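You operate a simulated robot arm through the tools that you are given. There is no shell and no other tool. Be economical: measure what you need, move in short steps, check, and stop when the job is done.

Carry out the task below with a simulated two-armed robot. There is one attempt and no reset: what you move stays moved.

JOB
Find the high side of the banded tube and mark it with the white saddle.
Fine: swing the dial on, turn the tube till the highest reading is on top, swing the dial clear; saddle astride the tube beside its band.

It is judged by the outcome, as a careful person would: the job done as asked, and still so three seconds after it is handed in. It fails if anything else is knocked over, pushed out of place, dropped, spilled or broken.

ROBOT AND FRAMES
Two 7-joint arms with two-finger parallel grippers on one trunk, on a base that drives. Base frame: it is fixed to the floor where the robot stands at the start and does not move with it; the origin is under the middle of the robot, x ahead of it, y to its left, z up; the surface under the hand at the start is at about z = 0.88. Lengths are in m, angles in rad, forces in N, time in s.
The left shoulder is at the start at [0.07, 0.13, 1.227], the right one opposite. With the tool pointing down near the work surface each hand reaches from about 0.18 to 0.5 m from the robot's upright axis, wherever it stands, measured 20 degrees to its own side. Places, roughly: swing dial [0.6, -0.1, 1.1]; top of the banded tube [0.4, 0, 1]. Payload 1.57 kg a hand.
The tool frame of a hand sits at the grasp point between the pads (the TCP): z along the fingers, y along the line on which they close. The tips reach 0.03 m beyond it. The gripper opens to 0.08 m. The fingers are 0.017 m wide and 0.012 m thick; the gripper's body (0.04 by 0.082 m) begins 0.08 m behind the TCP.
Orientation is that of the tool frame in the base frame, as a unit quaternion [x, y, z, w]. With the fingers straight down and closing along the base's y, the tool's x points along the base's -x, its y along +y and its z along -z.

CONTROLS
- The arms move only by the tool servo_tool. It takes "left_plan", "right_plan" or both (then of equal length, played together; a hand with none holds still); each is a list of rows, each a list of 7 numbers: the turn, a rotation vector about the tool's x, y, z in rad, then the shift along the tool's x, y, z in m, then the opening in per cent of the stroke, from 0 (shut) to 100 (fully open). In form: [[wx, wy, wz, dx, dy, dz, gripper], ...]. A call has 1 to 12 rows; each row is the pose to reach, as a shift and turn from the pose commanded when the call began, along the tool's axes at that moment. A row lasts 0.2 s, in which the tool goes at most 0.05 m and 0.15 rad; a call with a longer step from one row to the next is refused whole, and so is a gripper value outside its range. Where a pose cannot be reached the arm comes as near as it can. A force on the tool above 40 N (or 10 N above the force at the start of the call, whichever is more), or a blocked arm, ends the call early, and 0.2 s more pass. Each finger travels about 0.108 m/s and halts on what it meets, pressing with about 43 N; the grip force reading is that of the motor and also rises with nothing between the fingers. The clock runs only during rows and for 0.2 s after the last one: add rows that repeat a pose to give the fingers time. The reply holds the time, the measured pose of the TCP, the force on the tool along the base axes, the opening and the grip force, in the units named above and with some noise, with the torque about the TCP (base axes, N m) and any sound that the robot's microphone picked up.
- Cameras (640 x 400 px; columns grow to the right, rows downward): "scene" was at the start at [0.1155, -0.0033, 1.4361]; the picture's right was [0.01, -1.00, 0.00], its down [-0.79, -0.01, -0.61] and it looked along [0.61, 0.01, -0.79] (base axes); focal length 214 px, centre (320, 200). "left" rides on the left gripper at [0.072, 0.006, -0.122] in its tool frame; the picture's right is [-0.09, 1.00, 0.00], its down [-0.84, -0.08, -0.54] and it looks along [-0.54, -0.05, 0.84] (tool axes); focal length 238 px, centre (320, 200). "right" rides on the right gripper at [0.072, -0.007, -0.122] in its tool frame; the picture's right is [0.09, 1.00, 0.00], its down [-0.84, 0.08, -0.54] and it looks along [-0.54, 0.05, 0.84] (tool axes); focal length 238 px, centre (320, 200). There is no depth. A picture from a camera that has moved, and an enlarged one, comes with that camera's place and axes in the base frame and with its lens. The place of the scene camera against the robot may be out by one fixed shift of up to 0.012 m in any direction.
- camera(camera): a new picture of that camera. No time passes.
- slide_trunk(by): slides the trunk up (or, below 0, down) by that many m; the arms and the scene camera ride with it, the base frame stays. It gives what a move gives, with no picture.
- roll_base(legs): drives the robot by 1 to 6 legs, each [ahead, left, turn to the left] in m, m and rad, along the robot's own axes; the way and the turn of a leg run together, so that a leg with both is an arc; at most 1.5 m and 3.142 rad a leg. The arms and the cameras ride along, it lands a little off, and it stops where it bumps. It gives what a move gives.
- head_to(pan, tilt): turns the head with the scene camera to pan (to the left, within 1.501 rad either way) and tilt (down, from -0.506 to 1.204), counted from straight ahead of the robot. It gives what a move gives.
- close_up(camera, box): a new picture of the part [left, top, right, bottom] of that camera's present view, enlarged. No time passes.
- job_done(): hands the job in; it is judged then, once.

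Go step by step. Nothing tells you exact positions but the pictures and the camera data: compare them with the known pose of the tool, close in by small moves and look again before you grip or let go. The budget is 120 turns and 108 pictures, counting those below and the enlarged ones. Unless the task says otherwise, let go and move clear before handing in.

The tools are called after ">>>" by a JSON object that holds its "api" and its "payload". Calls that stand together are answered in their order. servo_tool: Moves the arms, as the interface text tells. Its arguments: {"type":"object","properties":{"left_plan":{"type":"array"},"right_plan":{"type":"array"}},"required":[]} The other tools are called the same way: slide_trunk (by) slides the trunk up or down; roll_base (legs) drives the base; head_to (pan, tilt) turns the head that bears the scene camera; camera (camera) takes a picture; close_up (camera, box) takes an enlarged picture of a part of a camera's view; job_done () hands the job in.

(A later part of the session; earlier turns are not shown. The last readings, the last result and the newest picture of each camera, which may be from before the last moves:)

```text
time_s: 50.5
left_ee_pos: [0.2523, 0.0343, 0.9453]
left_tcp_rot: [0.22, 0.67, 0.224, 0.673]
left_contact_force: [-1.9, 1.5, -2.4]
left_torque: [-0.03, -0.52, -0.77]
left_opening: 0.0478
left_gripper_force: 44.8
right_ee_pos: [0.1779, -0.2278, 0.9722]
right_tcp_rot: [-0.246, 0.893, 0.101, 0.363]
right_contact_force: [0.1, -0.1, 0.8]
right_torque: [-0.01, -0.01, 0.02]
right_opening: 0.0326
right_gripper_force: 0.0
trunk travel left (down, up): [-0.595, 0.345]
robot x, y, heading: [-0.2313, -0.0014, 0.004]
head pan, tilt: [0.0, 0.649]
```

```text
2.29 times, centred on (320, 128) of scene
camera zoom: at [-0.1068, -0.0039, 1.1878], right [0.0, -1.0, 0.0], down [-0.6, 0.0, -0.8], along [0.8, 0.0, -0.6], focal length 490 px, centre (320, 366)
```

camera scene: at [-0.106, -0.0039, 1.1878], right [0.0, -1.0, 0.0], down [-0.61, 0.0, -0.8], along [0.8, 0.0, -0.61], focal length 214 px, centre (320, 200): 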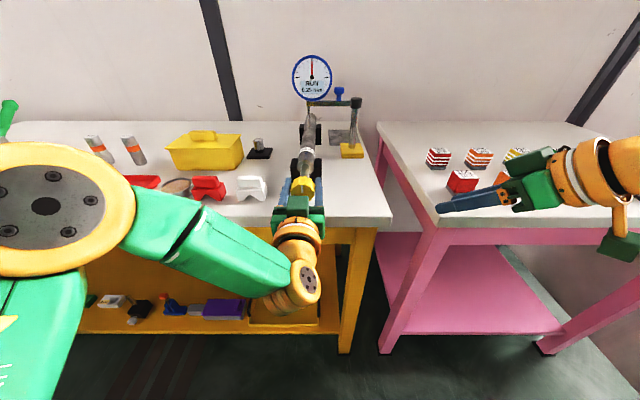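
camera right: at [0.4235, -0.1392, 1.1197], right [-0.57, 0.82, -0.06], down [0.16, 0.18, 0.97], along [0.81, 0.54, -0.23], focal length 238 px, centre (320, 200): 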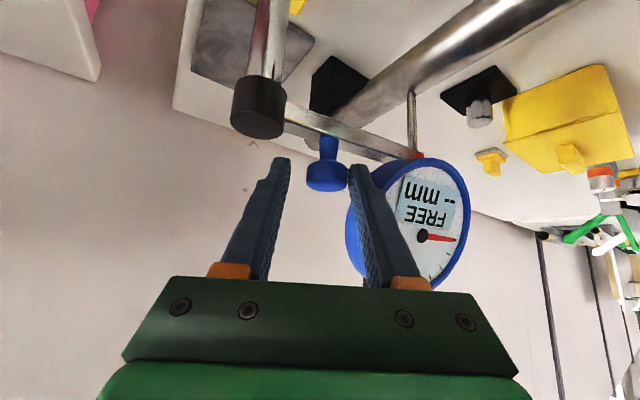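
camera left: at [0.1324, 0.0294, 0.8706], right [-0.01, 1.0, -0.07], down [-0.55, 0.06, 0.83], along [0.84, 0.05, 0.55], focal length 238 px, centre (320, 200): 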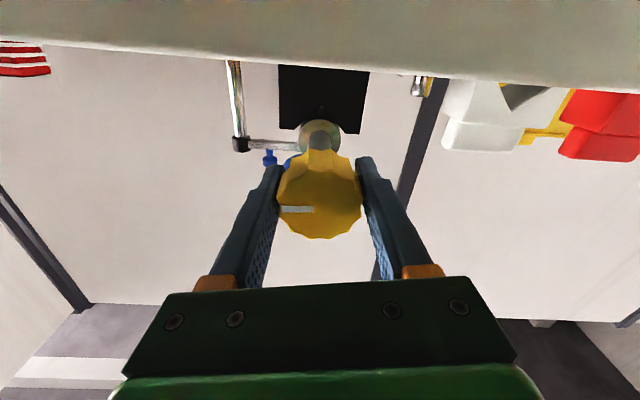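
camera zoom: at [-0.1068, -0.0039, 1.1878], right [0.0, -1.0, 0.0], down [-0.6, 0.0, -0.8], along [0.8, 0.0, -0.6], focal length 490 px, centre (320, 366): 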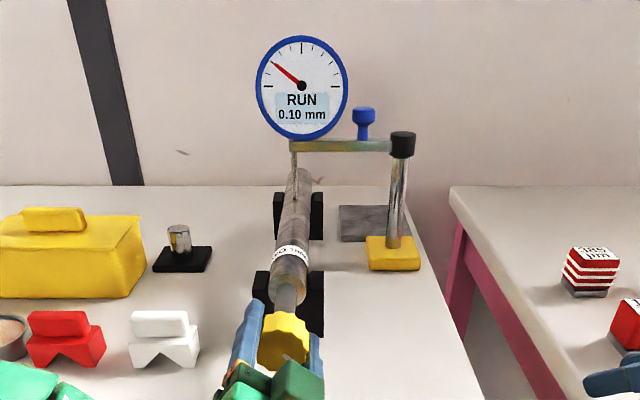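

0.10 at about +2.3; consistent with a minimum near +1.5 and a maximum near +4.6. Continuing positive.

>>> {"api": "servo_tool", "payload": {"left_plan": [[0, 0, 0.14, 0, 0, 0, 40], [0, 0, 0.28, 0, 0, 0, 40], [0, 0, 0.42, 0, 0, 0, 40], [0, 0, 0.56, 0, 0, 0, 40], [0, 0, 0.7, 0, 0, 0, 40], [0, 0, 0.84, 0, 0, 0, 40], [0, 0, 0.98, 0, 0, 0, 40], [0, 0, 1.12, 0, 0, 0, 40], [0, 0, 1.12, 0, 0, 0, 40]]}}

>>> {"api": "camera", "payload": {"camera": "left"}}

>>> {"api": "close_up", "payload": {"camera": "scene", "box": [260, 40, 380, 215]}}

```text
time_s: 52.5
left_ee_pos: [0.2516, 0.0339, 0.9442]
left_tcp_rot: [0.542, 0.452, 0.547, 0.45]
left_contact_force: [-8.1, -1.9, -11.6]
left_torque: [-0.03, 0.3, -0.41]
left_opening: 0.0472
left_gripper_force: 45.2
right_ee_pos: [0.1781, -0.2286, 0.9717]
right_tcp_rot: [-0.247, 0.893, 0.103, 0.363]
right_contact_force: [-0.7, -0.9, -0.7]
right_torque: [0.02, -0.03, -0.04]
right_opening: 0.0328
right_gripper_force: 0.1
trunk travel left (down, up): [-0.595, 0.345]
robot x, y, heading: [-0.2344, -0.0001, 0.0]
head pan, tilt: [0.0, 0.649]
```

```text
42 pictures are left
camera left: at [0.1294, 0.1036, 0.9627], right [0.0, -0.28, 0.96], down [-0.54, -0.81, -0.23], along [0.84, -0.52, -0.14], focal length 238 px, centre (320, 200)
```

left: 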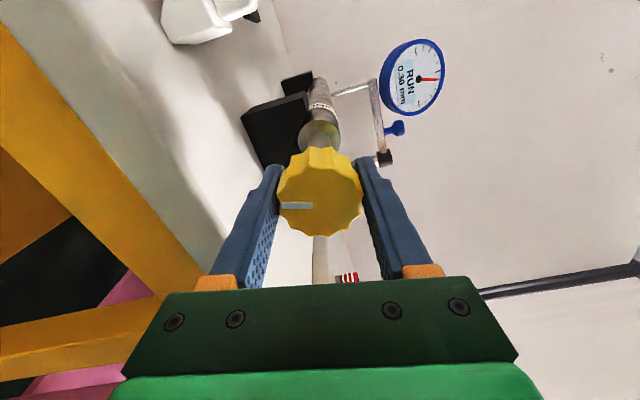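

```text
2.29 times, centred on (320, 128) of scene
camera zoom: at [-0.1061, -0.0049, 1.1877], right [0.0, -1.0, 0.0], down [-0.6, 0.0, -0.8], along [0.8, 0.0, -0.6], focal length 490 px, centre (320, 366)
```

zoom: 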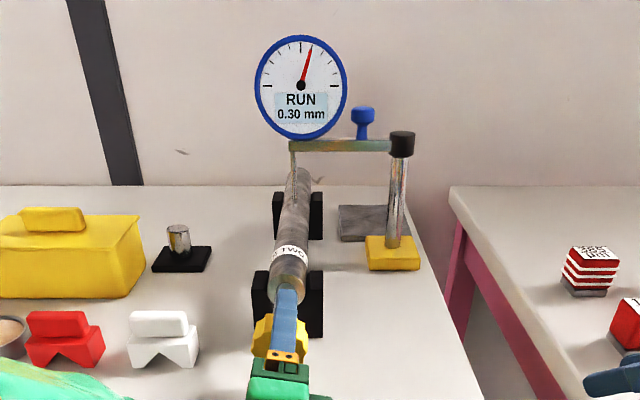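

θ≈3.42 reads 0.30, matching the model (peak ≈4.7, ~0.45). Continue +0.9.

>>> {"api": "servo_tool", "payload": {"left_plan": [[0, 0, 0.14, 0, 0, 0, 40], [0, 0, 0.28, 0, 0, 0, 40], [0, 0, 0.42, 0, 0, 0, 40], [0, 0, 0.56, 0, 0, 0, 40], [0, 0, 0.7, 0, 0, 0, 40], [0, 0, 0.84, 0, 0, 0, 40], [0, 0, 0.95, 0, 0, 0, 40], [0, 0, 0.95, 0, 0, 0, 40]]}}

>>> {"api": "camera", "payload": {"camera": "left"}}

```text
time_s: 54.3
left_ee_pos: [0.2514, 0.035, 0.9444]
left_tcp_rot: [0.686, 0.158, 0.694, 0.152]
left_contact_force: [28.5, 7.1, 9.5]
left_torque: [0.0, -0.02, -0.67]
left_opening: 0.0475
left_gripper_force: 44.8
left hand out of reach, approached as far as the arm can: row 7, 8
right_ee_pos: [0.1861, -0.2262, 0.9674]
right_tcp_rot: [-0.247, 0.894, 0.103, 0.359]
right_contact_force: [0.4, -0.3, -0.2]
right_torque: [-0.02, 0.0, 0.02]
right_opening: 0.0329
right_gripper_force: 0.0
trunk travel left (down, up): [-0.595, 0.345]
robot x, y, heading: [-0.2367, -0.0015, 0.005]
head pan, tilt: [0.0, 0.649]
```

```text
40 pictures are left
camera left: at [0.1292, 0.0587, 1.0099], right [0.01, -0.94, 0.34], down [-0.53, -0.29, -0.8], along [0.85, -0.18, -0.5], focal length 238 px, centre (320, 200)
```

left: 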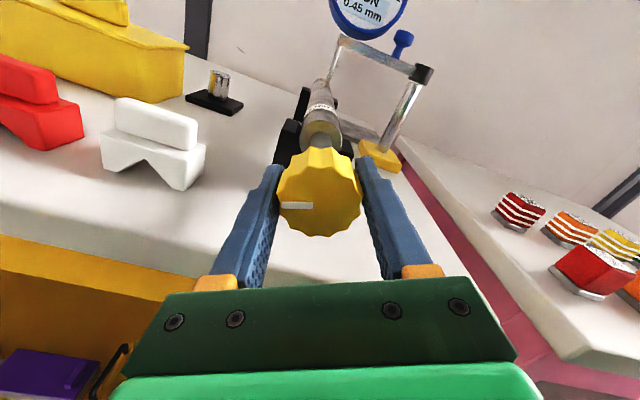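

θ≈4.36 reads 0.45; wrist is at its limit. I release, roll the open hand back, and re-grip to go over the peak.

>>> {"api": "servo_tool", "payload": {"left_plan": [[0, 0, 0, 0, 0, 0, 70], [0, 0, 0, 0, 0, 0, 100], [0, 0, -0.14, 0, 0, 0, 100], [0, 0, -0.28, 0, 0, 0, 100], [0, 0, -0.42, 0, 0, 0, 100], [0, 0, -0.56, 0, 0, 0, 100], [0, 0, -0.7, 0, 0, 0, 100], [0, 0, -0.84, 0, 0, 0, 100], [0, 0, -0.98, 0, 0, 0, 100], [0, 0, -1.12, 0, 0, 0, 100], [0, 0, -1.26, 0, 0, 0, 100], [0, 0, -1.4, 0, 0, 0, 100]]}}

>>> {"api": "servo_tool", "payload": {"left_plan": [[0, 0, -0.14, 0, 0, 0, 100], [0, 0, -0.28, 0, 0, 0, 100], [0, 0, -0.42, 0, 0, 0, 100], [0, 0, -0.56, 0, 0, 0, 100], [0, 0, -0.7, 0, 0, 0, 100], [0, 0, -0.84, 0, 0, 0, 100], [0, 0, -0.98, 0, 0, 0, 100], [0, 0, -1.12, 0, 0, 0, 100], [0, 0, -1.12, 0, 0, 0, 100]]}}

>>> {"api": "camera", "payload": {"camera": "left"}}

>>> {"api": "close_up", "payload": {"camera": "scene", "box": [260, 40, 380, 215]}}

```text
time_s: 56.9
left_ee_pos: [0.2422, 0.0319, 0.945]
left_tcp_rot: [0.425, 0.561, 0.432, 0.564]
left_contact_force: [0.8, 0.5, -0.3]
left_torque: [-0.01, -0.01, -0.03]
left_opening: 0.0798
left_gripper_force: 0.2
right_ee_pos: [0.1785, -0.2281, 0.9711]
right_tcp_rot: [-0.247, 0.893, 0.102, 0.362]
right_contact_force: [-0.2, 0.6, 0.5]
right_torque: [-0.04, -0.03, -0.01]
right_opening: 0.0326
right_gripper_force: 0.0
trunk travel left (down, up): [-0.595, 0.345]
robot x, y, heading: [-0.2359, 0.0013, 0.003]
head pan, tilt: [0.0, 0.649]
```

```text
time_s: 58.9
left_ee_pos: [0.242, 0.0315, 0.9447]
left_tcp_rot: [0.062, 0.702, 0.067, 0.707]
left_contact_force: [0.1, -0.3, -0.1]
left_torque: [0.0, 0.0, -0.01]
left_opening: 0.0798
left_gripper_force: 0.1
right_ee_pos: [0.1777, -0.229, 0.972]
right_tcp_rot: [-0.246, 0.893, 0.102, 0.363]
right_contact_force: [0.8, 0.4, -0.3]
right_torque: [-0.02, -0.02, -0.01]
right_opening: 0.0328
right_gripper_force: 0.0
trunk travel left (down, up): [-0.595, 0.345]
robot x, y, heading: [-0.2304, 0.0011, 0.004]
head pan, tilt: [0.0, 0.649]
```

```text
39 pictures are left
camera left: at [0.1208, 0.0514, 0.874], right [-0.01, 0.96, 0.27], down [-0.55, -0.23, 0.8], along [0.84, -0.14, 0.53], focal length 238 px, centre (320, 200)
```

left: 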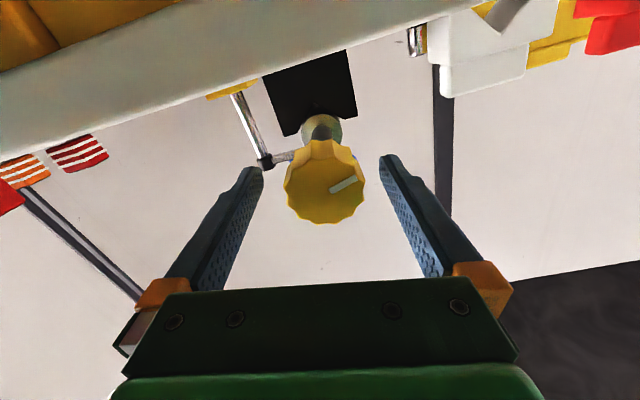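

```text
2.29 times, centred on (320, 128) of scene
camera zoom: at [-0.1063, -0.0044, 1.1879], right [0.0, -1.0, 0.0], down [-0.6, 0.0, -0.8], along [0.8, 0.0, -0.6], focal length 490 px, centre (320, 366)
```

zoom: 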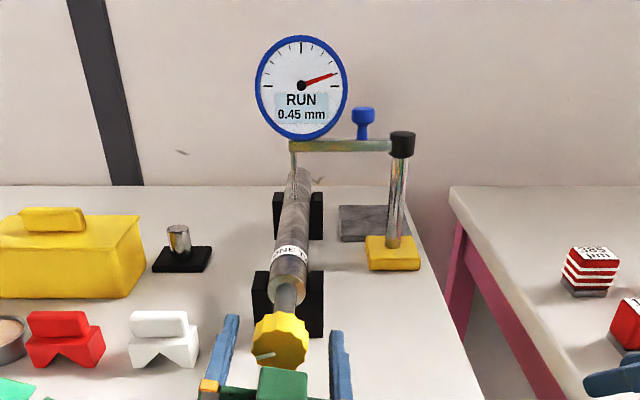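

Reading stays 0.45 with the hand free (line ≈4.45 rad). Recentre, re-grip, and turn +0.5.

>>> {"api": "servo_tool", "payload": {"left_plan": [[0, 0, 0, 0.0005, 0.003, 0.01, 100], [0, 0, 0, 0.0005, 0.003, 0.01, 75], [0, 0, 0, 0.0005, 0.003, 0.01, 50], [0, 0, 0, 0.0005, 0.003, 0.01, 40], [0, 0, 0.125, 0.0005, 0.003, 0.01, 40], [0, 0, 0.25, 0.0005, 0.003, 0.01, 40], [0, 0, 0.375, 0.0005, 0.003, 0.01, 40], [0, 0, 0.5, 0.0005, 0.003, 0.01, 40], [0, 0, 0.5, 0.0005, 0.003, 0.01, 40]]}}

>>> {"api": "close_up", "payload": {"camera": "scene", "box": [260, 40, 380, 215]}}

```text
time_s: 60.9
left_ee_pos: [0.252, 0.0345, 0.945]
left_tcp_rot: [0.236, 0.664, 0.241, 0.667]
left_contact_force: [-0.2, -2.2, 0.8]
left_torque: [-0.42, 1.08, -1.07]
left_opening: 0.0477
left_gripper_force: 45.1
right_ee_pos: [0.1773, -0.2287, 0.9714]
right_tcp_rot: [-0.246, 0.893, 0.103, 0.363]
right_contact_force: [-0.4, 0.6, 0.4]
right_torque: [-0.04, -0.02, 0.0]
right_opening: 0.0329
right_gripper_force: 0.0
trunk travel left (down, up): [-0.595, 0.345]
robot x, y, heading: [-0.2354, -0.003, 0.002]
head pan, tilt: [0.0, 0.649]
```

```text
2.29 times, centred on (320, 128) of scene
camera zoom: at [-0.1063, -0.0057, 1.1879], right [0.0, -1.0, 0.0], down [-0.6, 0.0, -0.8], along [0.8, 0.0, -0.6], focal length 490 px, centre (320, 366)
```

zoom: 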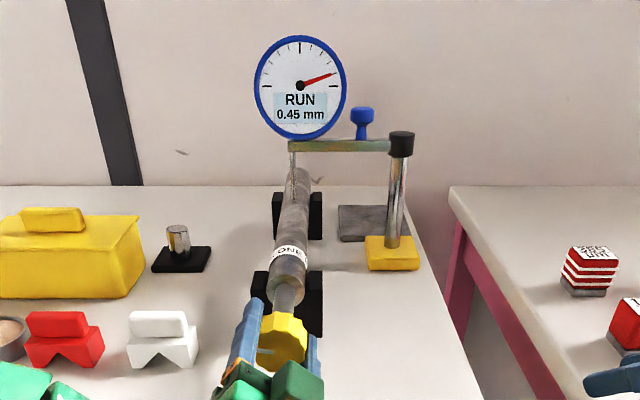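

Torque about the axis (−0.42) hints at a stall again; check the knob line.

>>> {"api": "camera", "payload": {"camera": "left"}}

>>> {"api": "close_up", "payload": {"camera": "scene", "box": [280, 140, 340, 215]}}

```text
36 pictures are left
camera left: at [0.1306, 0.085, 0.8921], right [-0.01, 0.71, 0.7], down [-0.54, -0.59, 0.59], along [0.84, -0.38, 0.39], focal length 238 px, centre (320, 200)
```

left: 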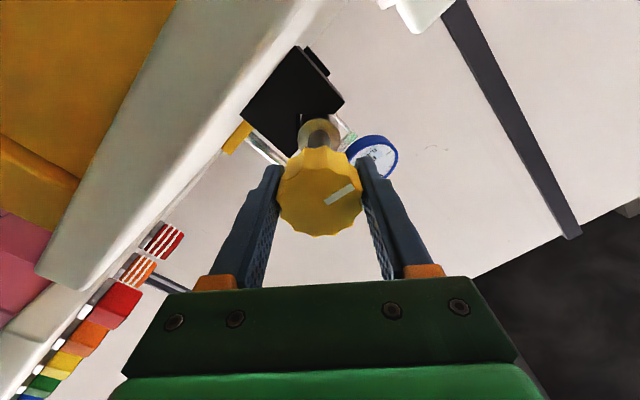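

```text
5.33 times, centred on (310, 178) of scene
camera zoom: at [-0.1063, -0.0057, 1.1879], right [0.0, -1.0, 0.0], down [-0.6, 0.0, -0.8], along [0.8, 0.0, -0.6], focal length 1144 px, centre (373, 320)
```

zoom: 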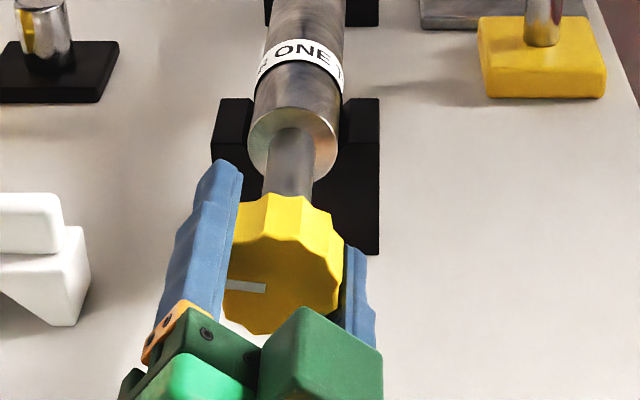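

The knob did turn (line now at ≈4.9 rad, reading 0.45; slip small). I continue +0.5 to see the reading fall.

>>> {"api": "servo_tool", "payload": {"left_plan": [[0, 0, 0.125, 0, 0, 0, 40], [0, 0, 0.25, 0, 0, 0, 40], [0, 0, 0.375, 0, 0, 0, 40], [0, 0, 0.5, 0, 0, 0, 40], [0, 0, 0.5, 0, 0, 0, 40]]}}

>>> {"api": "camera", "payload": {"camera": "left"}}

>>> {"api": "close_up", "payload": {"camera": "scene", "box": [260, 40, 380, 215]}}

```text
time_s: 62.1
left_ee_pos: [0.2522, 0.0335, 0.9453]
left_tcp_rot: [0.393, 0.585, 0.4, 0.587]
left_contact_force: [-3.6, -4.3, -5.8]
left_torque: [-0.46, 0.73, -0.6]
left_opening: 0.0476
left_gripper_force: 45.2
right_ee_pos: [0.1782, -0.2289, 0.9707]
right_tcp_rot: [-0.247, 0.893, 0.103, 0.363]
right_contact_force: [-0.3, -0.3, -0.2]
right_torque: [0.02, 0.01, 0.02]
right_opening: 0.033
right_gripper_force: 0.0
trunk travel left (down, up): [-0.595, 0.345]
robot x, y, heading: [-0.2331, -0.0009, 0.003]
head pan, tilt: [0.0, 0.649]
```

```text
34 pictures are left
camera left: at [0.1311, 0.1024, 0.9229], right [-0.01, 0.29, 0.96], down [-0.54, -0.81, 0.24], along [0.84, -0.51, 0.16], focal length 238 px, centre (320, 200)
```

left: 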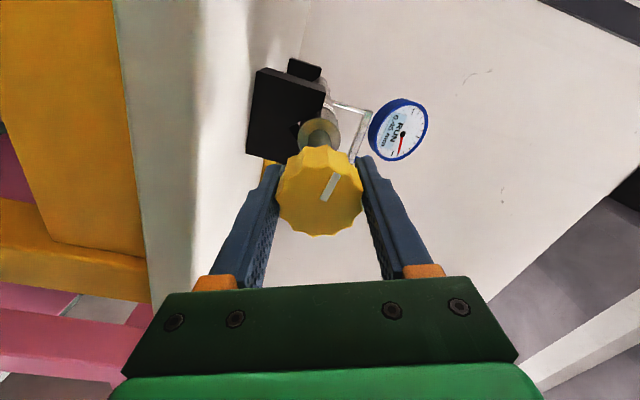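

```text
2.29 times, centred on (320, 128) of scene
camera zoom: at [-0.1058, -0.0064, 1.1877], right [0.0, -1.0, 0.0], down [-0.61, 0.0, -0.8], along [0.8, 0.0, -0.61], focal length 490 px, centre (320, 366)
```

zoom: 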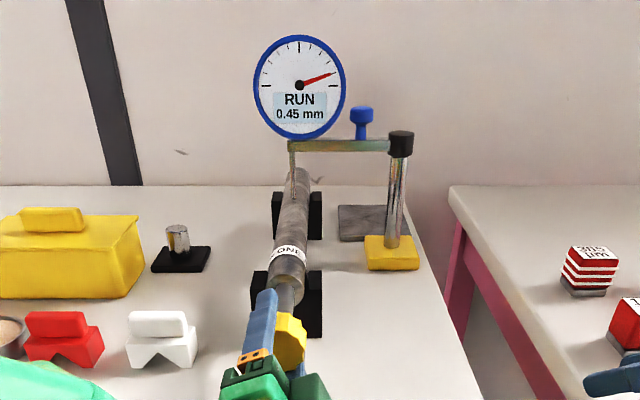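

The pads slipped: the knob is at a stop at about 4.85 rad, just past the estimated peak (≈4.72). I turn back 1.3 rad to find the matching flank transition for a better estimate, first measuring the line accurately.

>>> {"api": "close_up", "payload": {"camera": "left", "box": [260, 140, 380, 245]}}

>>> {"api": "servo_tool", "payload": {"left_plan": [[0, 0, -0.14, 0, 0, 0, 40], [0, 0, -0.28, 0, 0, 0, 40], [0, 0, -0.42, 0, 0, 0, 40], [0, 0, -0.56, 0, 0, 0, 40], [0, 0, -0.7, 0, 0, 0, 40], [0, 0, -0.84, 0, 0, 0, 40], [0, 0, -0.98, 0, 0, 0, 40], [0, 0, -1.12, 0, 0, 0, 40], [0, 0, -1.26, 0, 0, 0, 40], [0, 0, -1.4, 0, 0, 0, 40], [0, 0, -1.4, 0, 0, 0, 40]]}}

>>> {"api": "close_up", "payload": {"camera": "scene", "box": [260, 40, 380, 215]}}

>>> {"api": "close_up", "payload": {"camera": "left", "box": [260, 140, 380, 245]}}

```text
3.81 times, centred on (320, 192) of left
camera zoom: at [0.1311, 0.1024, 0.9229], right [-0.01, 0.29, 0.96], down [-0.54, -0.81, 0.24], along [0.84, -0.51, 0.16], focal length 908 px, centre (320, 229)
```

zoom: 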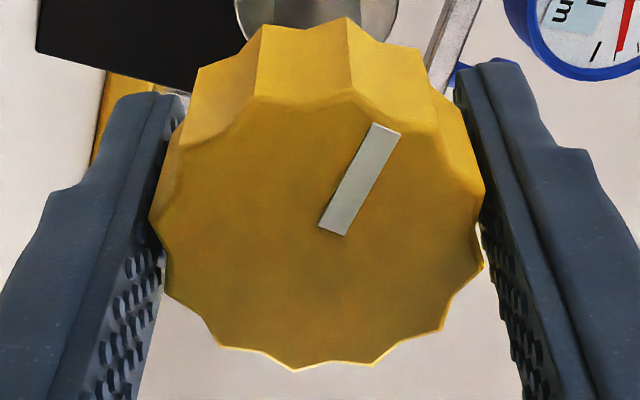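

```text
time_s: 64.5
left_ee_pos: [0.2526, 0.0335, 0.9453]
left_tcp_rot: [-0.078, 0.699, -0.075, 0.706]
left_contact_force: [9.5, 0.2, 14.9]
left_torque: [-0.01, -0.33, -0.19]
left_opening: 0.0476
left_gripper_force: 45.2
right_ee_pos: [0.1784, -0.229, 0.971]
right_tcp_rot: [-0.247, 0.893, 0.103, 0.362]
right_contact_force: [-0.1, -0.7, -0.2]
right_torque: [0.02, -0.02, 0.04]
right_opening: 0.0328
right_gripper_force: 0.0
trunk travel left (down, up): [-0.595, 0.345]
robot x, y, heading: [-0.2338, -0.0011, 0.007]
head pan, tilt: [0.0, 0.649]
```

```text
2.29 times, centred on (320, 128) of scene
camera zoom: at [-0.106, -0.0045, 1.1879], right [0.0, -1.0, 0.0], down [-0.6, 0.0, -0.8], along [0.8, 0.0, -0.6], focal length 490 px, centre (320, 366)
```

zoom: 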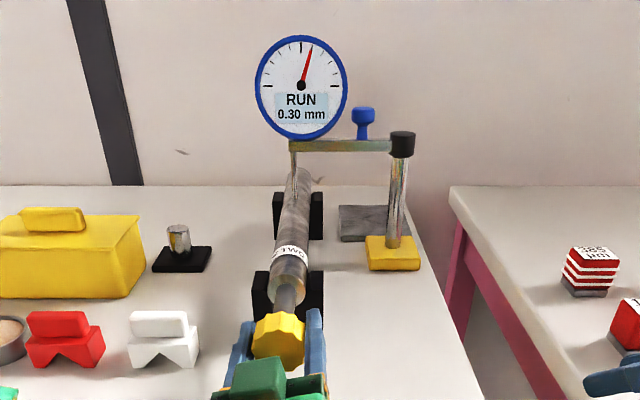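

```text
3.81 times, centred on (320, 192) of left
camera zoom: at [0.132, 0.026, 0.8724], right [-0.01, 0.99, -0.12], down [-0.55, 0.1, 0.83], along [0.83, 0.07, 0.55], focal length 908 px, centre (320, 229)
```

zoom: 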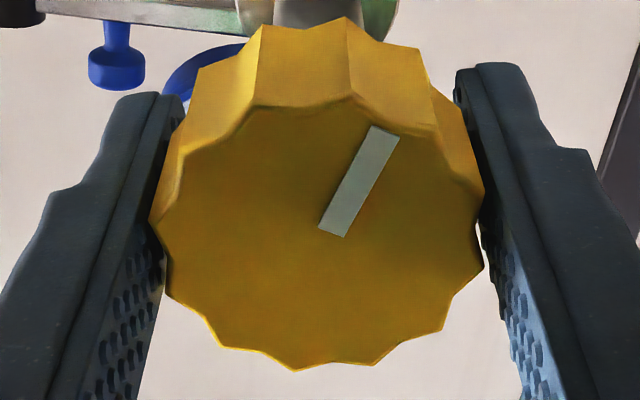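

No slip: θ≈3.43 reads 0.30; the line is trackable from the hand roll. Step −0.12 to find where it changes to 0.25.

>>> {"api": "servo_tool", "payload": {"left_plan": [[0, 0, -0.06, 0, 0, 0, 40], [0, 0, -0.12, 0, 0, 0, 40], [0, 0, -0.12, 0, 0, 0, 40]]}}

>>> {"api": "close_up", "payload": {"camera": "scene", "box": [280, 50, 340, 110]}}

```text
time_s: 65.3
left_ee_pos: [0.2529, 0.0346, 0.9467]
left_tcp_rot: [-0.121, 0.693, -0.117, 0.701]
left_contact_force: [9.3, 1.9, 15.7]
left_torque: [-0.01, -0.44, -0.08]
left_opening: 0.0479
left_gripper_force: 44.9
right_ee_pos: [0.1782, -0.2275, 0.9713]
right_tcp_rot: [-0.247, 0.893, 0.103, 0.362]
right_contact_force: [0.2, -0.3, -0.5]
right_torque: [0.02, 0.01, 0.0]
right_opening: 0.0327
right_gripper_force: 0.1
trunk travel left (down, up): [-0.595, 0.345]
robot x, y, heading: [-0.2369, -0.0026, 0.006]
head pan, tilt: [0.0, 0.649]
```

```text
6.67 times, centred on (310, 80) of scene
camera zoom: at [-0.1063, -0.0039, 1.1879], right [0.0, -1.0, 0.0], down [-0.6, 0.0, -0.8], along [0.8, 0.0, -0.6], focal length 1430 px, centre (387, 1000)
```

zoom: 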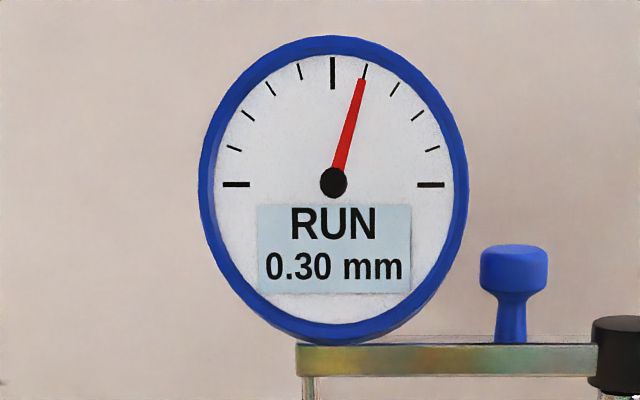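

>>> {"api": "servo_tool", "payload": {"left_plan": [[0, 0, -0.05, 0, 0, 0, 40], [0, 0, -0.1, 0, 0, 0, 40], [0, 0, -0.1, 0, 0, 0, 40]]}}

>>> {"api": "close_up", "payload": {"camera": "scene", "box": [280, 50, 340, 110]}}

```text
time_s: 66.1
left_ee_pos: [0.2537, 0.0361, 0.9457]
left_tcp_rot: [-0.155, 0.686, -0.153, 0.694]
left_contact_force: [11.0, 2.4, 18.6]
left_torque: [-0.03, 0.3, -0.22]
left_opening: 0.0479
left_gripper_force: 45.3
right_ee_pos: [0.178, -0.2282, 0.9708]
right_tcp_rot: [-0.247, 0.893, 0.102, 0.363]
right_contact_force: [0.1, 0.6, 0.2]
right_torque: [-0.02, 0.0, 0.0]
right_opening: 0.0331
right_gripper_force: 0.1
trunk travel left (down, up): [-0.595, 0.345]
robot x, y, heading: [-0.2367, 0.0017, 0.001]
head pan, tilt: [0.0, 0.649]
```

```text
6.67 times, centred on (310, 80) of scene
camera zoom: at [-0.1063, -0.0036, 1.1879], right [0.0, -1.0, 0.0], down [-0.6, 0.0, -0.8], along [0.8, 0.0, -0.6], focal length 1430 px, centre (387, 1000)
```

zoom: 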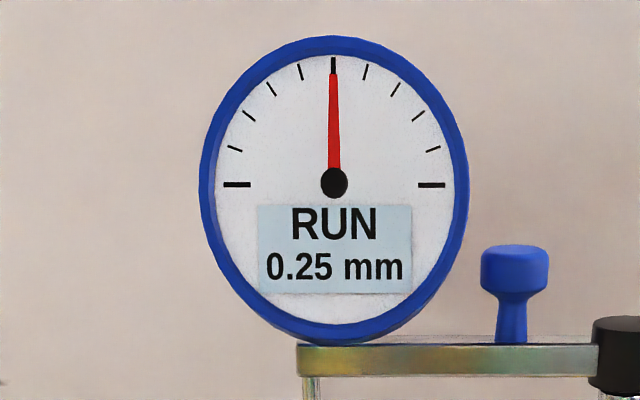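

The transition lies at θ≈3.26; the matching one on the other side is ≈6.21, so the high side is at θ≈4.74 (line pointing almost straight left). I turn +1.53 rad to it.

>>> {"api": "servo_tool", "payload": {"left_plan": [[0, 0, 0.14, 0, 0, 0, 40], [0, 0, 0.28, 0, 0, 0, 40], [0, 0, 0.42, 0, 0, 0, 40], [0, 0, 0.56, 0, 0, 0, 40], [0, 0, 0.7, 0, 0, 0, 40], [0, 0, 0.84, 0, 0, 0, 40], [0, 0, 0.98, 0, 0, 0, 40], [0, 0, 1.12, 0, 0, 0, 40], [0, 0, 1.26, 0, 0, 0, 40], [0, 0, 1.4, 0, 0, 0, 40], [0, 0, 1.53, 0, 0, 0, 40], [0, 0, 1.53, 0, 0, 0, 40]]}}

>>> {"api": "close_up", "payload": {"camera": "left", "box": [260, 140, 380, 245]}}

```text
time_s: 68.7
left_ee_pos: [0.2531, 0.0331, 0.9457]
left_tcp_rot: [0.367, 0.603, 0.372, 0.603]
left_contact_force: [7.0, -3.4, 9.0]
left_torque: [0.02, 0.69, -0.52]
left_opening: 0.0478
left_gripper_force: 45.2
right_ee_pos: [0.1779, -0.23, 0.9714]
right_tcp_rot: [-0.246, 0.893, 0.103, 0.362]
right_contact_force: [0.5, 0.2, 0.3]
right_torque: [-0.02, 0.0, 0.02]
right_opening: 0.033
right_gripper_force: 0.0
trunk travel left (down, up): [-0.595, 0.345]
robot x, y, heading: [-0.2356, -0.0003, 0.002]
head pan, tilt: [0.0, 0.649]
```

```text
3.81 times, centred on (320, 192) of left
camera zoom: at [0.1308, 0.1004, 0.9166], right [-0.01, 0.37, 0.93], down [-0.54, -0.78, 0.31], along [0.84, -0.5, 0.21], focal length 908 px, centre (320, 229)
```

zoom: 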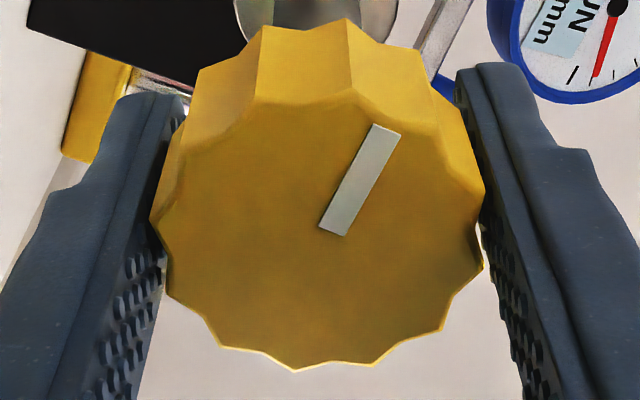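

Line is at θ≈4.75 with no slip. Release and back the left hand straight off.

>>> {"api": "servo_tool", "payload": {"left_plan": [[0, 0, 0, 0, 0, 0, 65], [0, 0, 0, 0, 0, 0, 85], [0, 0, 0, 0, 0, 0, 100], [0, 0, 0, 0, 0, 0, 100], [0, 0, 0, 0, 0, -0.03, 100], [0, 0, 0, 0, 0, -0.07, 100], [0, 0, 0, 0, 0, -0.11, 100]]}}

>>> {"api": "close_up", "payload": {"camera": "scene", "box": [240, 40, 380, 215]}}

```text
time_s: 70.3
left_ee_pos: [0.1426, 0.0347, 0.9458]
left_tcp_rot: [0.364, 0.603, 0.372, 0.605]
left_contact_force: [0.2, 0.7, 0.0]
left_torque: [-0.01, -0.02, 0.01]
left_opening: 0.0799
left_gripper_force: 0.0
right_ee_pos: [0.1763, -0.2298, 0.9713]
right_tcp_rot: [-0.247, 0.893, 0.102, 0.363]
right_contact_force: [0.1, 0.5, -0.3]
right_torque: [0.0, 0.02, -0.02]
right_opening: 0.033
right_gripper_force: 0.0
trunk travel left (down, up): [-0.595, 0.345]
robot x, y, heading: [-0.2347, -0.0005, 0.001]
head pan, tilt: [0.0, 0.649]
```

```text
2.29 times, centred on (310, 128) of scene
camera zoom: at [-0.1073, -0.0048, 1.188], right [0.0, -1.0, 0.0], down [-0.6, 0.0, -0.8], along [0.8, 0.0, -0.6], focal length 490 px, centre (343, 366)
```

zoom: 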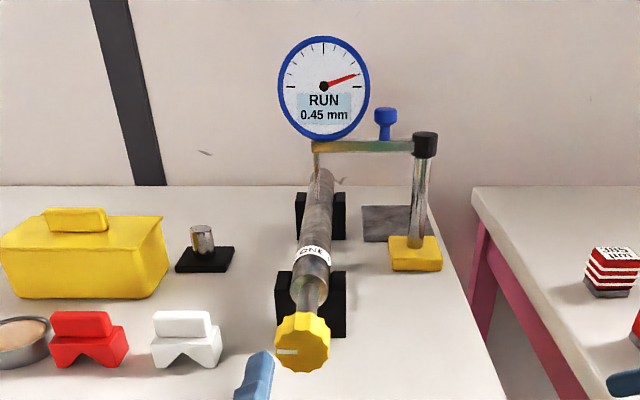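

Reading 0.45, line left, hand free. Now raise the trunk, move the left hand aside, and roll ahead to swing the dial clear.

>>> {"api": "slide_trunk", "payload": {"by": 0.27}}

>>> {"api": "servo_tool", "payload": {"left_plan": [[0, 0, -0.14, 0.015, 0.008, 0, 100], [0, 0, -0.28, 0.03, 0.016, 0, 100], [0, 0, -0.42, 0.045, 0.024, 0, 100], [0, 0, -0.56, 0.06, 0.032, 0, 100], [0, 0, -0.7, 0.075, 0.04, 0, 100], [0, 0, -0.84, 0.09, 0.048, 0, 100], [0, 0, -0.98, 0.1, 0.053, 0, 100], [0, 0, -1.1, 0.107, 0.0545, 0, 100]]}}

>>> {"api": "servo_tool", "payload": {"left_plan": [[0, 0.14, 0, 0, 0.005, -0.01, 100], [0, 0.28, 0, 0, 0.01, -0.02, 100], [0, 0.42, 0, 0, 0.015, -0.03, 100], [0, 0.56, 0, 0, 0.02, -0.03, 100], [0, 0.7, 0, 0, 0.025, -0.03, 100], [0, 0.84, 0, 0, 0.03, -0.03, 100], [0, 0.98, 0, 0, 0.035, -0.03, 100], [0, 1.12, 0, 0, 0.04, -0.03, 100], [0, 1.26, 0, 0, 0.045, -0.03, 100], [0, 1.4, 0, 0, 0.05, -0.03, 100], [0, 1.54, 0, 0, 0.05, -0.03, 100], [0, 1.571, 0, 0, 0.05, -0.03, 100]]}}

>>> {"api": "roll_base", "payload": {"legs": [[0.235, 0, 0]]}}

>>> {"api": "camera", "payload": {"camera": "right"}}

```text
time_s: 73.0
left_ee_pos: [0.1424, 0.0336, 1.2143]
left_tcp_rot: [0.366, 0.603, 0.371, 0.605]
left_contact_force: [0.1, 0.1, -0.2]
left_torque: [0.01, 0.0, 0.02]
left_opening: 0.0798
left_gripper_force: 0.0
right_ee_pos: [0.1765, -0.2279, 1.242]
right_tcp_rot: [-0.248, 0.893, 0.103, 0.363]
right_contact_force: [-0.5, -0.3, 0.0]
right_torque: [0.0, 0.0, 0.01]
right_opening: 0.0328
right_gripper_force: 0.1
trunk travel left (down, up): [-0.865, 0.075]
robot x, y, heading: [-0.2349, -0.0019, 0.006]
head pan, tilt: [0.0, 0.649]
```

```text
time_s: 74.8
left_ee_pos: [0.2012, 0.112, 1.1966]
left_tcp_rot: [-0.005, 0.705, 0.0, 0.71]
left_contact_force: [-0.7, -0.1, 0.4]
left_torque: [0.03, 0.02, 0.02]
left_opening: 0.08
left_gripper_force: 0.0
left hand out of reach, approached as far as the arm can: row 1, 2, 3, 4, 5, 6, 7, 8
right_ee_pos: [0.177, -0.2286, 1.2411]
right_tcp_rot: [-0.246, 0.893, 0.101, 0.364]
right_contact_force: [0.3, 0.1, -0.4]
right_torque: [0.0, -0.01, -0.01]
right_opening: 0.0328
right_gripper_force: 0.0
trunk travel left (down, up): [-0.865, 0.075]
robot x, y, heading: [-0.2339, -0.0024, 0.005]
head pan, tilt: [0.0, 0.649]
```

```text
time_s: 77.4
left_ee_pos: [0.1735, 0.1663, 1.1982]
left_tcp_rot: [-0.002, 1.0, -0.003, 0.003]
left_contact_force: [0.2, -0.2, 0.4]
left_torque: [0.0, 0.02, -0.03]
left_opening: 0.08
left_gripper_force: 0.1
left hand out of reach, approached as far as the arm can: row 1, 2, 3
right_ee_pos: [0.1773, -0.2292, 1.2417]
right_tcp_rot: [-0.246, 0.893, 0.102, 0.363]
right_contact_force: [0.1, -0.4, 0.5]
right_torque: [-0.01, 0.05, 0.04]
right_opening: 0.0328
right_gripper_force: 0.3
trunk travel left (down, up): [-0.865, 0.075]
robot x, y, heading: [-0.2356, -0.0026, 0.001]
head pan, tilt: [0.0, 0.649]
```

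```text
time_s: 79.2
left_ee_pos: [0.4062, 0.1675, 1.1991]
left_tcp_rot: [-0.004, 1.0, -0.002, 0.004]
left_contact_force: [-0.5, -0.1, -0.5]
left_torque: [-0.02, -0.01, -0.01]
left_opening: 0.08
left_gripper_force: 0.0
right_ee_pos: [0.4111, -0.2271, 1.2428]
right_tcp_rot: [-0.248, 0.892, 0.102, 0.365]
right_contact_force: [0.2, 0.1, 0.2]
right_torque: [0.01, 0.01, -0.02]
right_opening: 0.0328
right_gripper_force: 0.1
trunk travel left (down, up): [-0.865, 0.075]
robot x, y, heading: [0.0025, -0.0009, 0.005]
head pan, tilt: [0.0, 0.649]
```

```text
25 pictures are left
camera right: at [0.2977, -0.3029, 1.2802], right [-0.57, 0.82, -0.06], down [0.15, 0.18, 0.97], along [0.81, 0.55, -0.22], focal length 238 px, centre (320, 200)
```

right: 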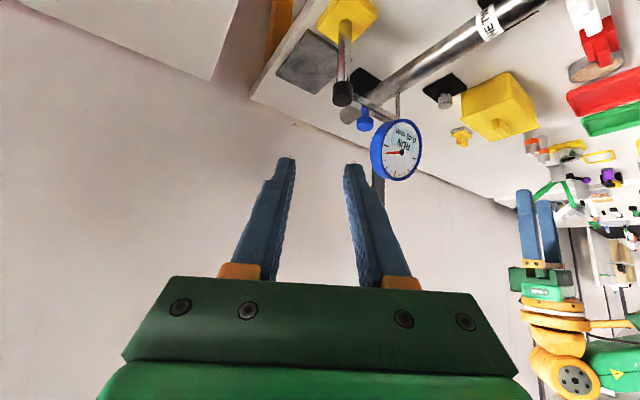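

Now bring the right hand to the earlier stand-off in front of the blue knob.

>>> {"api": "servo_tool", "payload": {"right_plan": [[0, 0, 0, -0.004, 0.013, 0.021, 50], [0, 0, 0, -0.008, 0.026, 0.042, 50], [0, 0, 0, -0.012, 0.039, 0.063, 50], [0, 0, 0, -0.016, 0.052, 0.084, 50], [0, 0, 0, -0.02, 0.065, 0.105, 50], [0, 0, 0, -0.0232, 0.077, 0.1264, 50], [0, 0, 0, -0.0232, 0.077, 0.1264, 50]]}}

```text
time_s: 80.8
left_ee_pos: [0.4093, 0.1679, 1.1971]
left_tcp_rot: [-0.005, 1.0, -0.002, 0.004]
left_contact_force: [0.4, 0.0, 0.0]
left_torque: [0.01, 0.01, -0.03]
left_opening: 0.0799
left_gripper_force: 0.0
right_ee_pos: [0.4644, -0.1059, 1.166]
right_tcp_rot: [-0.248, 0.892, 0.103, 0.363]
right_contact_force: [0.1, 0.1, -0.3]
right_torque: [-0.01, 0.0, 0.03]
right_opening: 0.0404
right_gripper_force: 0.0
trunk travel left (down, up): [-0.865, 0.075]
robot x, y, heading: [0.0007, 0.0006, 0.005]
head pan, tilt: [0.0, 0.649]
```

>>> {"api": "servo_tool", "payload": {"right_plan": [[0, 0, 0, 0, 0, 0.035, 50], [0, 0, 0, 0, 0, 0.07, 50], [0, 0, 0, 0, 0, 0.09, 50], [0, 0, 0, 0, 0, 0.105, 50], [0, 0, 0, 0, 0, 0.105, 50]]}}

>>> {"api": "close_up", "payload": {"camera": "right", "box": [220, 40, 440, 300]}}

```text
time_s: 82.0
left_ee_pos: [0.409, 0.1685, 1.1982]
left_tcp_rot: [-0.004, 1.0, -0.003, 0.003]
left_contact_force: [-0.1, 1.0, -0.7]
left_torque: [-0.02, -0.02, -0.01]
left_opening: 0.0799
left_gripper_force: 0.1
right_ee_pos: [0.5272, -0.0694, 1.0928]
right_tcp_rot: [-0.248, 0.892, 0.103, 0.363]
right_contact_force: [0.4, -0.3, -0.1]
right_torque: [0.01, 0.01, 0.02]
right_opening: 0.04
right_gripper_force: 0.2
trunk travel left (down, up): [-0.865, 0.075]
robot x, y, heading: [0.0034, 0.0034, 0.004]
head pan, tilt: [0.0, 0.649]
```

```text
1.54 times, centred on (330, 170) of right
camera zoom: at [0.4134, -0.1449, 1.1297], right [-0.57, 0.82, -0.06], down [0.15, 0.18, 0.97], along [0.81, 0.55, -0.22], focal length 367 px, centre (305, 246)
```

zoom: 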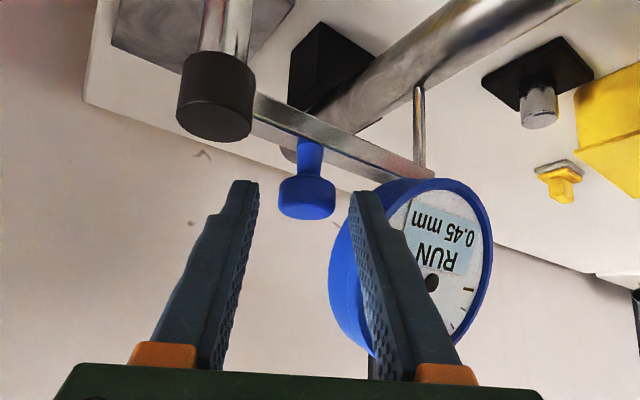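

Centred. Advance 28 mm and grip.

>>> {"api": "servo_tool", "payload": {"right_plan": [[0, 0, 0, 0, 0, 0.015, 46], [0, 0, 0, 0, 0, 0.028, 42], [0, 0, 0, 0, 0, 0.029, 30], [0, 0, 0, 0, 0, 0.029, 20], [0, 0, 0, 0, 0, 0.029, 20]]}}

```text
time_s: 83.2
left_ee_pos: [0.4083, 0.1684, 1.1992]
left_tcp_rot: [-0.005, 1.0, -0.003, 0.004]
left_contact_force: [-0.6, -0.3, 1.1]
left_torque: [0.0, -0.01, 0.04]
left_opening: 0.0798
left_gripper_force: 0.0
right_ee_pos: [0.5447, -0.0557, 1.0726]
right_tcp_rot: [-0.248, 0.892, 0.103, 0.364]
right_contact_force: [1.5, 1.4, 5.6]
right_torque: [0.07, -0.14, 0.02]
right_opening: 0.0273
right_gripper_force: 37.6
trunk travel left (down, up): [-0.865, 0.075]
robot x, y, heading: [0.0019, -0.0003, -0.0]
head pan, tilt: [0.0, 0.649]
```

Gripped. Swing it clear along the arc (clockwise), checking part way.

>>> {"api": "servo_tool", "payload": {"right_plan": [[0, 0, 0, -0.0036, -0.005, 0.0036, 20], [0, 0, 0, -0.0072, -0.0099, 0.0072, 20], [0, 0, 0, -0.01, -0.016, 0.01, 20], [0, 0, 0, -0.0124, -0.0222, 0.0124, 20], [0, 0, 0, -0.014, -0.029, 0.014, 20], [0, 0, 0, -0.0153, -0.0359, 0.0153, 20], [0, 0, 0, -0.0153, -0.0359, 0.0153, 20]]}}

>>> {"api": "camera", "payload": {"camera": "right"}}

```text
time_s: 84.8
left_ee_pos: [0.4115, 0.179, 1.1971]
left_tcp_rot: [-0.004, 1.0, -0.007, 0.003]
left_contact_force: [0.1, 0.4, 0.7]
left_torque: [0.03, 0.01, 0.02]
left_opening: 0.08
left_gripper_force: 0.1
right_ee_pos: [0.5842, -0.068, 1.0723]
right_tcp_rot: [-0.25, 0.892, 0.1, 0.364]
right_contact_force: [7.8, 19.1, 8.5]
right_torque: [0.08, -0.08, -0.25]
right_opening: 0.0277
right_gripper_force: 38.1
trunk travel left (down, up): [-0.865, 0.075]
robot x, y, heading: [0.0028, 0.0008, 0.005]
head pan, tilt: [0.0, 0.649]
```

```text
23 pictures are left
camera right: at [0.4693, -0.1445, 1.1105], right [-0.57, 0.82, -0.07], down [0.15, 0.18, 0.97], along [0.81, 0.55, -0.22], focal length 238 px, centre (320, 200)
```

right: 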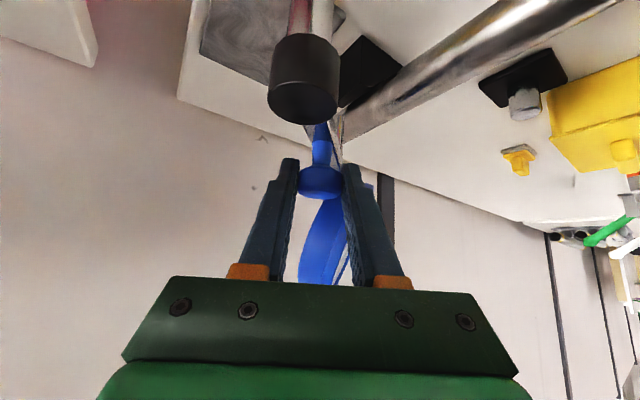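

Now at about 40°. A bit further, to the original angle.

>>> {"api": "servo_tool", "payload": {"right_plan": [[0, 0, 0, 0, -0.004, 0, 20], [0, 0, 0, 0, -0.008, 0, 20], [0, 0, 0, 0, -0.012, 0, 20], [0, 0, 0, 0, -0.012, 0, 20], [0, 0, 0, 0, -0.008, 0, 20], [0, 0, 0, 0, -0.008, 0, 30], [0, 0, 0, 0, -0.008, 0, 42], [0, 0, 0, 0, -0.008, 0, 42]]}}

>>> {"api": "camera", "payload": {"camera": "right"}}

```text
time_s: 86.6
left_ee_pos: [0.4083, 0.1683, 1.1987]
left_tcp_rot: [-0.003, 1.0, -0.003, 0.005]
left_contact_force: [0.7, 0.2, -0.2]
left_torque: [-0.05, 0.03, 0.02]
left_opening: 0.0798
left_gripper_force: 0.1
right_ee_pos: [0.5801, -0.0785, 1.0705]
right_tcp_rot: [-0.247, 0.893, 0.101, 0.362]
right_contact_force: [0.1, 0.3, 0.6]
right_torque: [0.0, -0.01, 0.02]
right_opening: 0.0336
right_gripper_force: 0.0
right hand out of reach, approached as far as the arm can: row 1, 2, 3, 4, 5, 6, 7, 8
trunk travel left (down, up): [-0.865, 0.075]
robot x, y, heading: [0.0025, 0.0015, 0.003]
head pan, tilt: [0.0, 0.649]
```

```text
22 pictures are left
camera right: at [0.4663, -0.1535, 1.1082], right [-0.57, 0.82, -0.06], down [0.15, 0.18, 0.97], along [0.81, 0.54, -0.23], focal length 238 px, centre (320, 200)
```

right: 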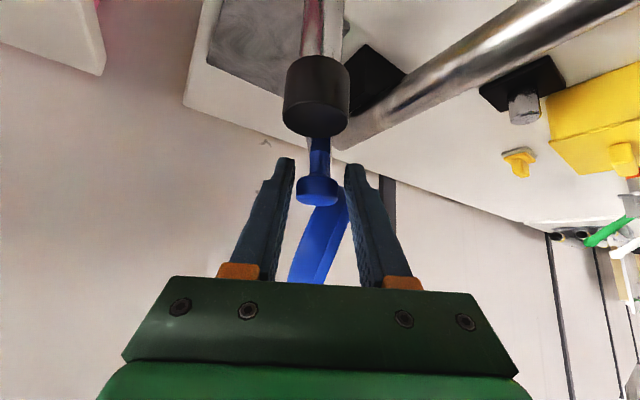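

The dial is swung back and free between the open pads. Retreat the right hand and check the scene.

>>> {"api": "servo_tool", "payload": {"right_plan": [[0, 0, 0, 0, 0, -0.015, 44], [0, 0, 0, 0, 0, -0.03, 46], [0, 0, 0, 0, 0, -0.06, 50], [0, 0, 0, 0, 0, -0.1, 50], [0, 0, 0, 0, 0, -0.14, 50], [0, 0, 0, 0, -0.04, -0.17, 50], [0, 0, 0, 0, -0.08, -0.19, 50]]}}

>>> {"api": "head_to", "payload": {"pan": 0.1, "tilt": 0.92}}

>>> {"api": "camera", "payload": {"camera": "scene"}}

>>> {"api": "camera", "payload": {"camera": "left"}}

```text
time_s: 88.2
left_ee_pos: [0.409, 0.1677, 1.198]
left_tcp_rot: [-0.004, 1.0, -0.003, 0.003]
left_contact_force: [0.6, 0.7, -0.2]
left_torque: [-0.01, 0.02, 0.02]
left_opening: 0.08
left_gripper_force: 0.0
right_ee_pos: [0.501, -0.1759, 1.1901]
right_tcp_rot: [-0.244, 0.893, 0.103, 0.363]
right_contact_force: [-0.1, 0.3, -0.4]
right_torque: [0.01, 0.02, -0.02]
right_opening: 0.0399
right_gripper_force: 0.0
right hand out of reach, approached as far as the arm can: row 7
trunk travel left (down, up): [-0.865, 0.075]
robot x, y, heading: [0.0024, -0.0007, 0.006]
head pan, tilt: [0.0, 0.649]
```

```text
time_s: 89.0
left_ee_pos: [0.4086, 0.1689, 1.1984]
left_tcp_rot: [-0.004, 1.0, -0.002, 0.004]
left_contact_force: [0.7, -0.2, -0.1]
left_torque: [0.0, 0.03, 0.01]
left_opening: 0.0799
left_gripper_force: 0.1
right_ee_pos: [0.5005, -0.1743, 1.1907]
right_tcp_rot: [-0.243, 0.893, 0.103, 0.364]
right_contact_force: [0.3, 0.3, -0.2]
right_torque: [0.0, 0.0, -0.01]
right_opening: 0.0401
right_gripper_force: 0.0
trunk travel left (down, up): [-0.865, 0.075]
robot x, y, heading: [0.0008, 0.0031, 0.004]
head pan, tilt: [0.099, 0.92]
```

```text
21 pictures are left
camera scene: at [0.1178, 0.0046, 1.436], right [0.1, -0.99, 0.0], down [-0.79, -0.08, -0.61], along [0.6, 0.06, -0.8], focal length 214 px, centre (320, 200)
```

scene: 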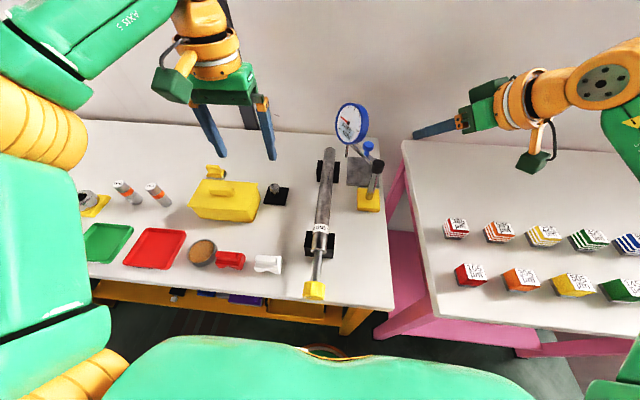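

```text
20 pictures are left
camera left: at [0.3362, 0.1762, 1.3187], right [0.08, 1.0, -0.01], down [0.83, -0.07, 0.55], along [0.55, -0.05, -0.84], focal length 238 px, centre (320, 200)
```

left: 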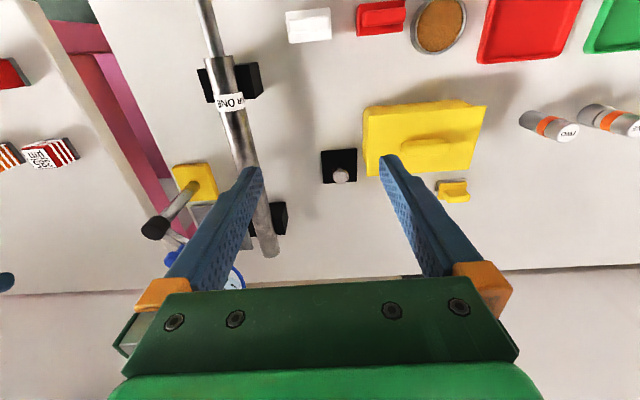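

The dial is clear and the tube undisturbed. The white saddle is near (0.315, 0.16); I bring the left hand down above it, fingers closing along y across its width.

>>> {"api": "servo_tool", "payload": {"left_plan": [[0, 0, 0, 0.02, -0.002, 0.03, 100], [0, 0, 0, 0.04, -0.004, 0.06, 100], [0, 0, 0, 0.06, -0.006, 0.09, 100], [0, 0, 0, 0.08, -0.008, 0.12, 100], [0, 0, 0, 0.094, -0.008, 0.14, 100], [0, 0, 0, 0.094, -0.008, 0.14, 100]]}}

>>> {"api": "camera", "payload": {"camera": "left"}}

>>> {"api": "close_up", "payload": {"camera": "scene", "box": [220, 210, 340, 300]}}

```text
time_s: 90.4
left_ee_pos: [0.3149, 0.1601, 1.0567]
left_tcp_rot: [-0.005, 1.0, -0.003, 0.005]
left_contact_force: [-1.0, 0.2, 0.2]
left_torque: [0.0, -0.01, 0.03]
left_opening: 0.0798
left_gripper_force: 0.1
right_ee_pos: [0.5009, -0.1746, 1.1914]
right_tcp_rot: [-0.244, 0.893, 0.103, 0.364]
right_contact_force: [-0.2, -0.5, 0.2]
right_torque: [0.01, 0.01, -0.02]
right_opening: 0.0401
right_gripper_force: 0.0
trunk travel left (down, up): [-0.865, 0.075]
robot x, y, heading: [-0.0, 0.0052, -0.001]
head pan, tilt: [0.099, 0.92]
```

```text
19 pictures are left
camera left: at [0.2429, 0.1671, 1.178], right [0.08, 1.0, 0.0], down [0.83, -0.07, 0.55], along [0.55, -0.05, -0.84], focal length 238 px, centre (320, 200)
```

left: 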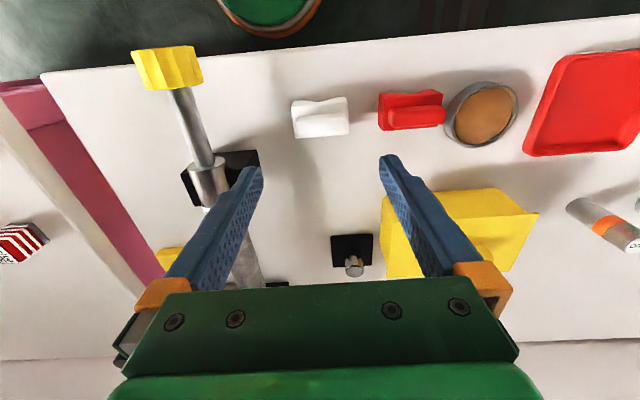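

```text
4.44 times, centred on (280, 255) of scene
camera zoom: at [0.1179, 0.0041, 1.4359], right [0.1, -0.99, 0.0], down [-0.79, -0.08, -0.61], along [0.6, 0.06, -0.8], focal length 953 px, centre (498, -44)
```

zoom: 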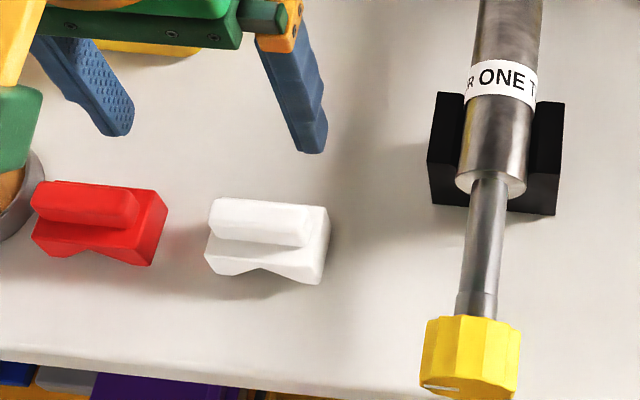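

The saddle is centred at about (0.315, 0.160), ~0.065 wide. Descend to just above it and compare with the fingertips.

>>> {"api": "servo_tool", "payload": {"left_plan": [[0, 0, 0, 0, 0, 0.03, 100], [0, 0, 0, 0, 0, 0.06, 100], [0, 0, 0, 0, 0, 0.09, 100], [0, 0, 0, 0, 0, 0.098, 100], [0, 0, 0, 0, 0, 0.098, 100]]}}

>>> {"api": "camera", "payload": {"camera": "left"}}

>>> {"api": "close_up", "payload": {"camera": "scene", "box": [220, 210, 340, 300]}}

```text
time_s: 91.6
left_ee_pos: [0.3167, 0.1597, 0.9588]
left_tcp_rot: [-0.005, 1.0, -0.002, 0.004]
left_contact_force: [0.2, 0.3, 0.5]
left_torque: [0.0, -0.01, -0.02]
left_opening: 0.0799
left_gripper_force: 0.0
right_ee_pos: [0.5, -0.174, 1.1905]
right_tcp_rot: [-0.243, 0.893, 0.103, 0.364]
right_contact_force: [0.6, 0.0, -0.1]
right_torque: [-0.02, -0.01, 0.01]
right_opening: 0.0402
right_gripper_force: 0.1
trunk travel left (down, up): [-0.865, 0.075]
robot x, y, heading: [0.0054, -0.0019, 0.001]
head pan, tilt: [0.099, 0.92]
```

```text
17 pictures are left
camera left: at [0.2436, 0.1666, 1.0794], right [0.08, 1.0, 0.0], down [0.83, -0.07, 0.55], along [0.55, -0.05, -0.84], focal length 238 px, centre (320, 200)
```

left: 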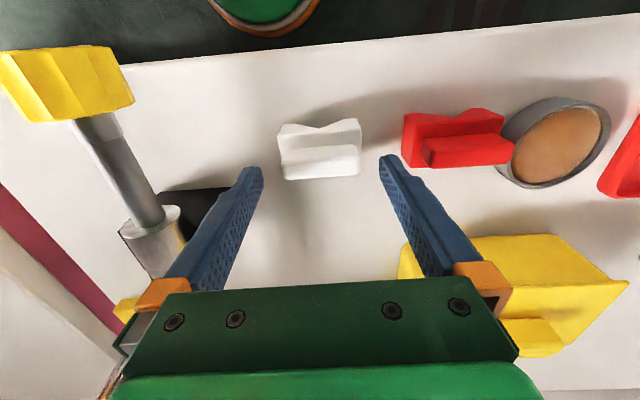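

```text
4.44 times, centred on (280, 255) of scene
camera zoom: at [0.1177, 0.0043, 1.4359], right [0.1, -0.99, 0.0], down [-0.79, -0.08, -0.61], along [0.6, 0.06, -0.8], focal length 953 px, centre (498, -44)
```

zoom: 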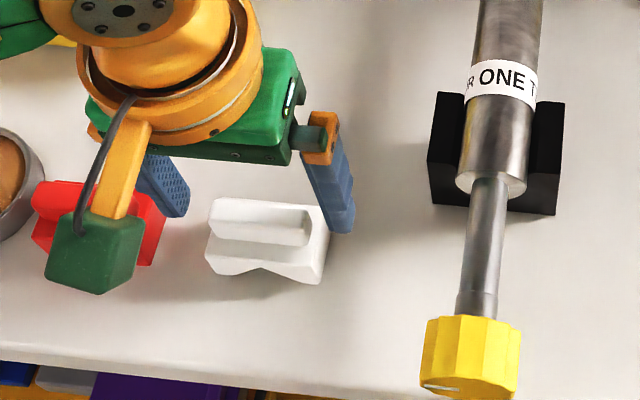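

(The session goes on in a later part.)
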